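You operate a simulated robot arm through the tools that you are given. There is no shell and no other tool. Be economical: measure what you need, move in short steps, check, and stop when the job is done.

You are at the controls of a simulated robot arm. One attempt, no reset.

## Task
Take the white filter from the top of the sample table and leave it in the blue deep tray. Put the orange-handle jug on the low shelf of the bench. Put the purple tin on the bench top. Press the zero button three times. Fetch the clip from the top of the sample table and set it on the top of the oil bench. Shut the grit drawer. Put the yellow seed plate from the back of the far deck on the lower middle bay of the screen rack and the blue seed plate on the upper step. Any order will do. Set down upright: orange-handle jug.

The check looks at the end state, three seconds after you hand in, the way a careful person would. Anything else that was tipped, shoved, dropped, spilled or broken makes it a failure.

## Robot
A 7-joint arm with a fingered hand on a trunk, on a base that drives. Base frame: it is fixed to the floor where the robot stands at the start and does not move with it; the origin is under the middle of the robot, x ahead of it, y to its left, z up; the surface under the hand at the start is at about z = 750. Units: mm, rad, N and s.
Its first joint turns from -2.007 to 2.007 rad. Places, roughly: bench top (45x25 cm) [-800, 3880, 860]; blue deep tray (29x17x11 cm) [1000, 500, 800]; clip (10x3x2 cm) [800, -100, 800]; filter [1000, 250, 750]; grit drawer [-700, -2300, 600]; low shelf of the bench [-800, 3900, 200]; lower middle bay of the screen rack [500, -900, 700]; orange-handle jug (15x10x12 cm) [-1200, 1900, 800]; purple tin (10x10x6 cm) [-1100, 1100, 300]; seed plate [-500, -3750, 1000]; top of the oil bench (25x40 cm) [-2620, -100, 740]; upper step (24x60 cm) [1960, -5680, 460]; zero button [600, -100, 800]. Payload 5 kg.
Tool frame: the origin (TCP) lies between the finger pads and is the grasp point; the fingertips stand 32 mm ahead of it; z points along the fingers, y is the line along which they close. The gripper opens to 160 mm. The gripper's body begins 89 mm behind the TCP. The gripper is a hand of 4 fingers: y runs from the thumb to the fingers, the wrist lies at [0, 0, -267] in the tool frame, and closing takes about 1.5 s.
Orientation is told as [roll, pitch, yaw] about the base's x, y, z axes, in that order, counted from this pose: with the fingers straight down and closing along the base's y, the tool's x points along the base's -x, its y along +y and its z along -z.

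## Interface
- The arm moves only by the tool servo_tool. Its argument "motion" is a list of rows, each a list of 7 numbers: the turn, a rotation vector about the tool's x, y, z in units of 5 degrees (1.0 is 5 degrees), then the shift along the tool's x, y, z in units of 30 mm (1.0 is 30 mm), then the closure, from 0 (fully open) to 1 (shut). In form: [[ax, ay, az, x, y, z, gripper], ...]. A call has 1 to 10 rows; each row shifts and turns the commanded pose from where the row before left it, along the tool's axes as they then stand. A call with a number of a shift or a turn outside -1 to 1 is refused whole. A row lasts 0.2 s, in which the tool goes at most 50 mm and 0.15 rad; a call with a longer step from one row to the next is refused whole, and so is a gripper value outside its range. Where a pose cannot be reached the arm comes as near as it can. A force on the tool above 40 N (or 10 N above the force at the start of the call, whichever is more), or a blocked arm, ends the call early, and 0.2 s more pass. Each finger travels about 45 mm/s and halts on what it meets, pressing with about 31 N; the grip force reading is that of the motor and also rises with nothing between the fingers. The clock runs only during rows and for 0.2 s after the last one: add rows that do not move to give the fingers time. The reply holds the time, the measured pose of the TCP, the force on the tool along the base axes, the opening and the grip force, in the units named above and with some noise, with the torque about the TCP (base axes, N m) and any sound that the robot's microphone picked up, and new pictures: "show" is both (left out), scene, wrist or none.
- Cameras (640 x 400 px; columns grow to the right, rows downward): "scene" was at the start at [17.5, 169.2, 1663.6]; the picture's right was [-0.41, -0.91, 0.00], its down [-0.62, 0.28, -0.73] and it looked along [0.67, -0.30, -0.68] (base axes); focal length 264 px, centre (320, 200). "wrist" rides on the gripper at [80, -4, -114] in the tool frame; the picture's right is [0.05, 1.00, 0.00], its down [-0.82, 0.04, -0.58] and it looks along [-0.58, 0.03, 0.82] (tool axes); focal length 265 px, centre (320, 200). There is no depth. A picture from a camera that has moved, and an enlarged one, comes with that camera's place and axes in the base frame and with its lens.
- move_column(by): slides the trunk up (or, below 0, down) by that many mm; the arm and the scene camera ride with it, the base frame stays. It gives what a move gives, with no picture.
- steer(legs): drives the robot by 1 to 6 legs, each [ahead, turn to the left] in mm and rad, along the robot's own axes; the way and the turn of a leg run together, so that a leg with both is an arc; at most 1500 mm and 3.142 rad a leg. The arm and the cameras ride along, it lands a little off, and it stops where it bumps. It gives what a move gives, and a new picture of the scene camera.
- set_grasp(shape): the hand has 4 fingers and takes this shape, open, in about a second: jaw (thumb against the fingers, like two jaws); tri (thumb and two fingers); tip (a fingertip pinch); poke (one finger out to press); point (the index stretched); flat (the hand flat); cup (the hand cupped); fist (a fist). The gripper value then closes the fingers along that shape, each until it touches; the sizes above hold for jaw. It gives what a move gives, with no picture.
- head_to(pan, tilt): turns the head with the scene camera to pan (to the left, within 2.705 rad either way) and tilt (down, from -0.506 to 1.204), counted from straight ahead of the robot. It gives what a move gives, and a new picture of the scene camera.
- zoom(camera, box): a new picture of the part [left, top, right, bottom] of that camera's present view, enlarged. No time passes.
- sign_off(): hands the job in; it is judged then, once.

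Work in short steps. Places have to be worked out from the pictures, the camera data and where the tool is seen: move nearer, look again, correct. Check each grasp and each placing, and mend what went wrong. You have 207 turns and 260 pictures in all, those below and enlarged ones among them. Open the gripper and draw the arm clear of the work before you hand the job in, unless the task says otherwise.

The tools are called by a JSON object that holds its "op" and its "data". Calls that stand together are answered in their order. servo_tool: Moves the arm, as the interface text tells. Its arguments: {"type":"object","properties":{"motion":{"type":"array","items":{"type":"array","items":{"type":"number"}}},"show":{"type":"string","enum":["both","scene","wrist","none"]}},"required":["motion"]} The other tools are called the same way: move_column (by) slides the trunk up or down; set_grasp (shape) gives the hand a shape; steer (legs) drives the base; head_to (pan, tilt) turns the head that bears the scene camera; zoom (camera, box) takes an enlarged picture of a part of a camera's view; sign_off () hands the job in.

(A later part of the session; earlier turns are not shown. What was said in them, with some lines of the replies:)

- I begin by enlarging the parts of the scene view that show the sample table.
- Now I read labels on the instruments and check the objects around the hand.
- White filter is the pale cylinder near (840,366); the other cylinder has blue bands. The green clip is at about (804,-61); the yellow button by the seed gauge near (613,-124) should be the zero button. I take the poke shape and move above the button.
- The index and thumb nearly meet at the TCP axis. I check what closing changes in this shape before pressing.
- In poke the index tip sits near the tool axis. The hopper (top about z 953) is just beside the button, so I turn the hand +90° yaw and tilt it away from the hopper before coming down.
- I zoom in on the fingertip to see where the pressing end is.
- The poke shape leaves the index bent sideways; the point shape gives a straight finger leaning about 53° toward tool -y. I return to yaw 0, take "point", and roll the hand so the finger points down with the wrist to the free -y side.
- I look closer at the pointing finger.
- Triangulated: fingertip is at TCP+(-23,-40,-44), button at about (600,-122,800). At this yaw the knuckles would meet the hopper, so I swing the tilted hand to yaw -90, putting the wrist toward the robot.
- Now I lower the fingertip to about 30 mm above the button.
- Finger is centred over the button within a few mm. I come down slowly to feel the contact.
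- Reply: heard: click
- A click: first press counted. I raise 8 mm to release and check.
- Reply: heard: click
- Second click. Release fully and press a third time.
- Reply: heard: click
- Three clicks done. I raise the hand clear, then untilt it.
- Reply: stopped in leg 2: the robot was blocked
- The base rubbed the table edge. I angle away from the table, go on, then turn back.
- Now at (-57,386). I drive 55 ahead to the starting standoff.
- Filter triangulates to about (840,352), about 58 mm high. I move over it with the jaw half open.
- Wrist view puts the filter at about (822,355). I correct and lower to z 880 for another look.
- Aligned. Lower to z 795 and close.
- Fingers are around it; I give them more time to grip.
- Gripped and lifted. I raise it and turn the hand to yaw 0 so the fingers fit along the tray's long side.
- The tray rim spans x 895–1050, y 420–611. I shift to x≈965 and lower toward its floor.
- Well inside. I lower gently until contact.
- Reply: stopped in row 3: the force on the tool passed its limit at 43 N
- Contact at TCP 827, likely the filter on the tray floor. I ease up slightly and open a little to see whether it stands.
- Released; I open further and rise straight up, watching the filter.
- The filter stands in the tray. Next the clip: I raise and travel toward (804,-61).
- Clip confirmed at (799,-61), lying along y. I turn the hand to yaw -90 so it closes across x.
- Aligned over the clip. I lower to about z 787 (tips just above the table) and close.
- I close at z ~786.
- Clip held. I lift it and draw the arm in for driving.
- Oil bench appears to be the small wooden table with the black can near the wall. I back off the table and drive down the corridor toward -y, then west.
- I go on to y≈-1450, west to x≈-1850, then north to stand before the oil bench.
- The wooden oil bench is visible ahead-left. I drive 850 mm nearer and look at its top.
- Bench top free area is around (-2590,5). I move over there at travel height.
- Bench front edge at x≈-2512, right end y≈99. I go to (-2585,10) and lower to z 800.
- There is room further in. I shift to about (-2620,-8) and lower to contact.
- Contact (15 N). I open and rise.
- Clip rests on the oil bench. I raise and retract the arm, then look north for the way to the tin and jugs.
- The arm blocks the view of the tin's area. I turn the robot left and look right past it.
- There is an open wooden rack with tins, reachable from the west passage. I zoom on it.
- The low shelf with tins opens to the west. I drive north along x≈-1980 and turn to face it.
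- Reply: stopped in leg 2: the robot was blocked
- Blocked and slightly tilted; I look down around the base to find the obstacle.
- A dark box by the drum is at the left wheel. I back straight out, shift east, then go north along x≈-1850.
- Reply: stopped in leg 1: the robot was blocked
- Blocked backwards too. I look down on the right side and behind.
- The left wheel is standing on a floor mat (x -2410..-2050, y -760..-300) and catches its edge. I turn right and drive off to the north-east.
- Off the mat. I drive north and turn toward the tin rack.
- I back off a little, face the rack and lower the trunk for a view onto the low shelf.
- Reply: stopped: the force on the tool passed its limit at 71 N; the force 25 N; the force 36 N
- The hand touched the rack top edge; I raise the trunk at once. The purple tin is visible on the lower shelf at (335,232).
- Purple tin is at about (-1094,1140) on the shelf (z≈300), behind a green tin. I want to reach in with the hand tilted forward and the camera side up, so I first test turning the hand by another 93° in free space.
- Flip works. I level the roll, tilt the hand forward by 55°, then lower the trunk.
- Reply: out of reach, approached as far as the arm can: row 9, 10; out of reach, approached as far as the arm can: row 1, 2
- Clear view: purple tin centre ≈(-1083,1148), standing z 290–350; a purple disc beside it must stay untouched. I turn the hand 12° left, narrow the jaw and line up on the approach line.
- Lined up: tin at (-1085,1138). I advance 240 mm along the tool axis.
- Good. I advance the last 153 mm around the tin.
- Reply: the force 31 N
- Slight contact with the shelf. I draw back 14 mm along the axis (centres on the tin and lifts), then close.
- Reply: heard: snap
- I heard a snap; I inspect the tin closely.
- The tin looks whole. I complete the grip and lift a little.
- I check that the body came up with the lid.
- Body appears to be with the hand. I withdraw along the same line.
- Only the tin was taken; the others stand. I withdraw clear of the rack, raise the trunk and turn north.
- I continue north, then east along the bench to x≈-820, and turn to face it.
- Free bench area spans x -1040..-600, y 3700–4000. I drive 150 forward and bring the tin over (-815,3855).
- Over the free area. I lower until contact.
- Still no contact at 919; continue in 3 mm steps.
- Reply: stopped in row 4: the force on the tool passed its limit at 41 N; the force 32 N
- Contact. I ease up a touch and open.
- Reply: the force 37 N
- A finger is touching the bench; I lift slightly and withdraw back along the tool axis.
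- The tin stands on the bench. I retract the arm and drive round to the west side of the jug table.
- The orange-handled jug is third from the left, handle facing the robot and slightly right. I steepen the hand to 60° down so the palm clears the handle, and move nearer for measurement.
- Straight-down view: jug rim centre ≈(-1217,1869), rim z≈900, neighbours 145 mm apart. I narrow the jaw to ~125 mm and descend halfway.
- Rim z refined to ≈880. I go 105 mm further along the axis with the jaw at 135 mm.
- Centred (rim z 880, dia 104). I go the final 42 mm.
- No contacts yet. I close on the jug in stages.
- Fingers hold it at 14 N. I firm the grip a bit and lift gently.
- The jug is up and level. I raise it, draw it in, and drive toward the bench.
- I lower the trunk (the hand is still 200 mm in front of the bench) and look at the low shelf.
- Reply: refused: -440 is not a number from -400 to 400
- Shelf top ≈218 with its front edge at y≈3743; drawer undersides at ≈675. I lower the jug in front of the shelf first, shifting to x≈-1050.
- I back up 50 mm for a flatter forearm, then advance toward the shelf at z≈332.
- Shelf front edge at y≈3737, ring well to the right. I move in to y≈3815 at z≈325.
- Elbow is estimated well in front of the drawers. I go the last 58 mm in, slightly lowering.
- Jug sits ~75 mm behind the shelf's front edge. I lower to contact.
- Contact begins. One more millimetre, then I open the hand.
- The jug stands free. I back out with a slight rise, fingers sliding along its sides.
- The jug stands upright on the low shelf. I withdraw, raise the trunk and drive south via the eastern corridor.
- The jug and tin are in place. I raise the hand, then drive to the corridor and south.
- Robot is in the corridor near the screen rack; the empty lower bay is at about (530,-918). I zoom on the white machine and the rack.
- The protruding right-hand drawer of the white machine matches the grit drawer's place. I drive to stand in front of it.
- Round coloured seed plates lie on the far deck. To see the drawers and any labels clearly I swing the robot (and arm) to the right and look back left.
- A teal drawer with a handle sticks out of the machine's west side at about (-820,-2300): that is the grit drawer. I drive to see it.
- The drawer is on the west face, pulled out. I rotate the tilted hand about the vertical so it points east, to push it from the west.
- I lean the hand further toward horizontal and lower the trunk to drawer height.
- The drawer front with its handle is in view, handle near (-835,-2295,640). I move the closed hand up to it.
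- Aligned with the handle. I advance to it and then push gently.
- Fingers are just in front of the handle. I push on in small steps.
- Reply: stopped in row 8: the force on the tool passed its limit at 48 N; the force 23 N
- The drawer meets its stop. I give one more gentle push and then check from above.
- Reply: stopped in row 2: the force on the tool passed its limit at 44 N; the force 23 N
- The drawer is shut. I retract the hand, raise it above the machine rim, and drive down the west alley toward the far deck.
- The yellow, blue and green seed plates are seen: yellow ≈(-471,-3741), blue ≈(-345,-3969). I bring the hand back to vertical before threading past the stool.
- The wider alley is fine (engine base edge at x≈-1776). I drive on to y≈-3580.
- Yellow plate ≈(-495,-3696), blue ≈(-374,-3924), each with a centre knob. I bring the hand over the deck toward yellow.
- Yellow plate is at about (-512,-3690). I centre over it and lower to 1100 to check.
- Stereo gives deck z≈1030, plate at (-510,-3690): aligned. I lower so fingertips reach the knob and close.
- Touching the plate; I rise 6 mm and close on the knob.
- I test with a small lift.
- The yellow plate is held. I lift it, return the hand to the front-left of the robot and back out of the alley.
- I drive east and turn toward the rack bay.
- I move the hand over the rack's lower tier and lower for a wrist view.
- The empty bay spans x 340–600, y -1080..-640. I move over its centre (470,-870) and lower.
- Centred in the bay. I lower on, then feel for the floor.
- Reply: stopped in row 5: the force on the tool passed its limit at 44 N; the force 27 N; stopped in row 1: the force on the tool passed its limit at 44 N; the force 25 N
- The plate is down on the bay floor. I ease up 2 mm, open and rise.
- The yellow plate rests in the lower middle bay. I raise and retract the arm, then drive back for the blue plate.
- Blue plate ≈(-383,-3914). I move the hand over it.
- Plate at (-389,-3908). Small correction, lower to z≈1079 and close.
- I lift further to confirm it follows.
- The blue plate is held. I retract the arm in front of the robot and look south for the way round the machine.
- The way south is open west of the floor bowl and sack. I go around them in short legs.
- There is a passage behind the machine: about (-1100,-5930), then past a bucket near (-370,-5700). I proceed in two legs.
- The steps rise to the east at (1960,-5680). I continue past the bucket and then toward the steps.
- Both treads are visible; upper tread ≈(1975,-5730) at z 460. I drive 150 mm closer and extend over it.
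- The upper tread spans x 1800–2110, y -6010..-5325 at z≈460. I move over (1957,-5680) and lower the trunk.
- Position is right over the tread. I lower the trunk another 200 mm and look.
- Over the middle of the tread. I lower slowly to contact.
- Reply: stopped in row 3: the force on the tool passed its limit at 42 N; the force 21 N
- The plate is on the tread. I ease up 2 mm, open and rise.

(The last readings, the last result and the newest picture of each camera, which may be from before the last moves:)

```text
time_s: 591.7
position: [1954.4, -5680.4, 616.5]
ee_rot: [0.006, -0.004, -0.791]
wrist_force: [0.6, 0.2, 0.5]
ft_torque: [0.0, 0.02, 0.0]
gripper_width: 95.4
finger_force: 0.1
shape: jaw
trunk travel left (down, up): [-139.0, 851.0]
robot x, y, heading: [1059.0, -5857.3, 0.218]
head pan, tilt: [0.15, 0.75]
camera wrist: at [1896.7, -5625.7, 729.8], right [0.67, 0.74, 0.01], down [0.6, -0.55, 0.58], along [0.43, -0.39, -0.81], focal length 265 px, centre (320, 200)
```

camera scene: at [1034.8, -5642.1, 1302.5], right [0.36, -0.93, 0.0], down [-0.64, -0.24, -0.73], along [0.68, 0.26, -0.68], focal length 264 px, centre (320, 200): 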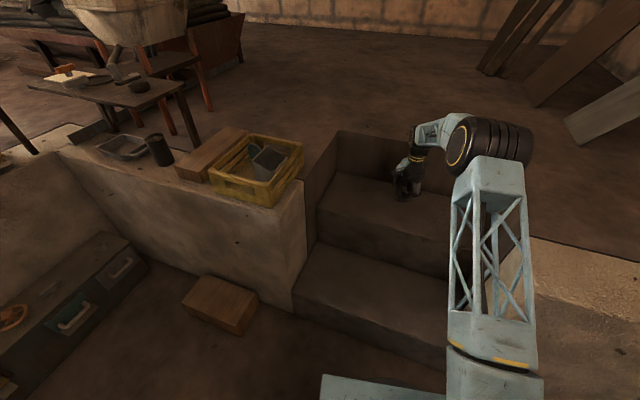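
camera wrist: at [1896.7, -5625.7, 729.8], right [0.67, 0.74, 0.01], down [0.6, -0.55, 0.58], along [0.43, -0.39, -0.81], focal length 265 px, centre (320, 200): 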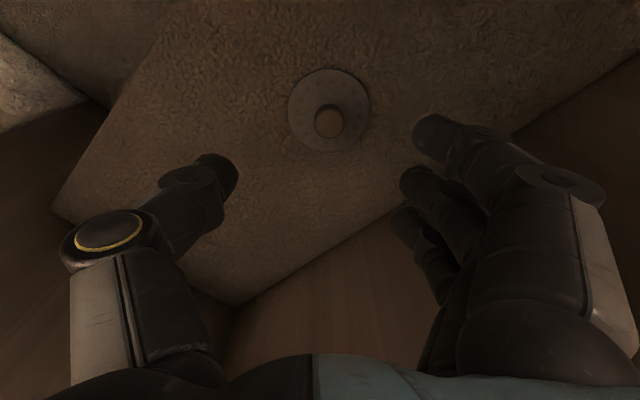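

The blue plate lies flat on the upper step. I open the hand fully and draw the arm up and back.

{"op": "servo_tool", "data": {"motion": [[0, 0, 0, 0, 0, -1, 0], [0, 0, 0, 0, 0, -1, 0], [0, 0, 0, 0, 0, -1, 0], [0, 0, 0, 0, 0, -1, 0], [0, 0, 0, 0, 0, -1, 0], [0, 0, 0, 0, 0, -1, 0], [0, 0, 0, 0, 0, -1, 0], [0, 0, 0, 0, 0, -1, 0], [0, 0, 0, 0, 0, -1, 0]], "show": "none"}}

{"op": "servo_tool", "data": {"motion": [[0, 0, 0, 0.94, -0.4, 0, 0], [0, 0, 0, 0.94, -0.4, 0, 0], [0, 0, 0, 0.94, -0.4, 0, 0], [0, 0, 0, 0.94, -0.4, 0, 0], [0, 0, 0, 0.94, -0.4, 0, 0], [0, 0, 0, 0.94, -0.4, 0, 0], [0, 0, 0, 0.94, -0.4, 0, 0], [0, 0, 0, 0.94, -0.4, 0, 0]], "show": "scene"}}

{"op": "zoom", "data": {"camera": "scene", "box": [300, 130, 500, 310]}}

```text
time_s: 593.7
position: [1954.3, -5681.7, 888.1]
ee_rot: [0.007, -0.004, -0.791]
wrist_force: [0.9, 0.2, 0.1]
ft_torque: [0.01, 0.01, -0.01]
gripper_width: 159.9
finger_force: 0.0
shape: jaw
trunk travel left (down, up): [-139.0, 851.0]
robot x, y, heading: [1056.3, -5858.3, 0.211]
head pan, tilt: [0.15, 0.75]
```

```text
time_s: 595.5
position: [1724.2, -5583.2, 884.8]
ee_rot: [0.007, -0.004, -0.79]
wrist_force: [0.1, -0.6, -0.4]
ft_torque: [0.02, 0.01, -0.03]
gripper_width: 159.8
finger_force: 0.0
shape: jaw
trunk travel left (down, up): [-139.0, 851.0]
robot x, y, heading: [1058.2, -5855.8, 0.222]
head pan, tilt: [0.15, 0.75]
camera scene: at [1035.1, -5642.2, 1302.5], right [0.36, -0.93, 0.0], down [-0.64, -0.24, -0.73], along [0.68, 0.26, -0.68], focal length 264 px, centre (320, 200)
```

scene: 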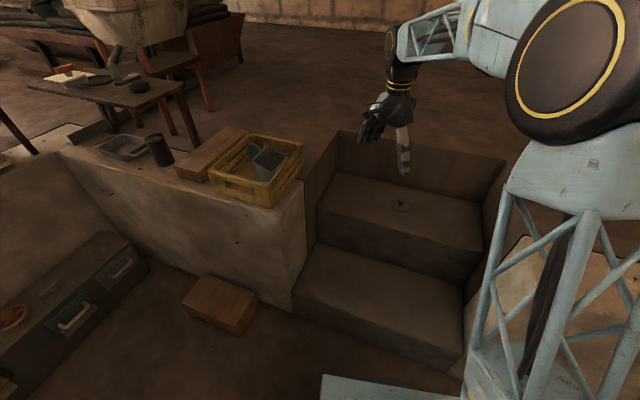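

```text
2.22 times, centred on (400, 220) of scene
camera zoom: at [1035.1, -5642.2, 1302.5], right [0.36, -0.93, 0.0], down [-0.64, -0.24, -0.73], along [0.68, 0.26, -0.68], focal length 588 px, centre (142, 156)
```

zoom: 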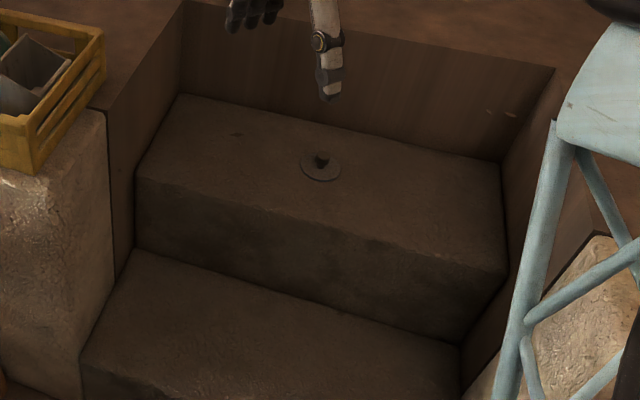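

The blue plate lies in the middle of the upper step, the hand is open and the arm is clear, so all the jobs are done and I hand in.

{"op": "sign_off", "data": {}}

```text
The job is handed in.
```

I finished every part of the job and handed it in, but three incidents along the way could count against it.

**Placed and checked on camera:**
- The white filter stands in the blue deep tray.
- The orange-handle jug is upright on the low shelf.
- The purple tin is on the bench top.
- The clip is on the oil bench.
- The yellow seed plate is in the lower middle bay of the screen rack.
- The blue seed plate is on the upper step.

**Button and drawer:**
- I heard three clicks from the yellow button by the seed gauge. I took it to be the zero button from its position, as I could not read a label on it.
- The grit drawer is pushed to its stop.

**What could count against it:**
- **Purple tin:** I heard a snap as the hand closed on it. It looked whole afterwards, and I don't know what made the sound.
- **Tin rack:** the hand pressed on the edge of the rack top at about 71 N while the trunk was coming down. The tins on it looked undisturbed.
- **Oil bench:** one wheel ran onto the floor mat in front of it and the robot was blocked twice there. The things around it looked undisturbed.
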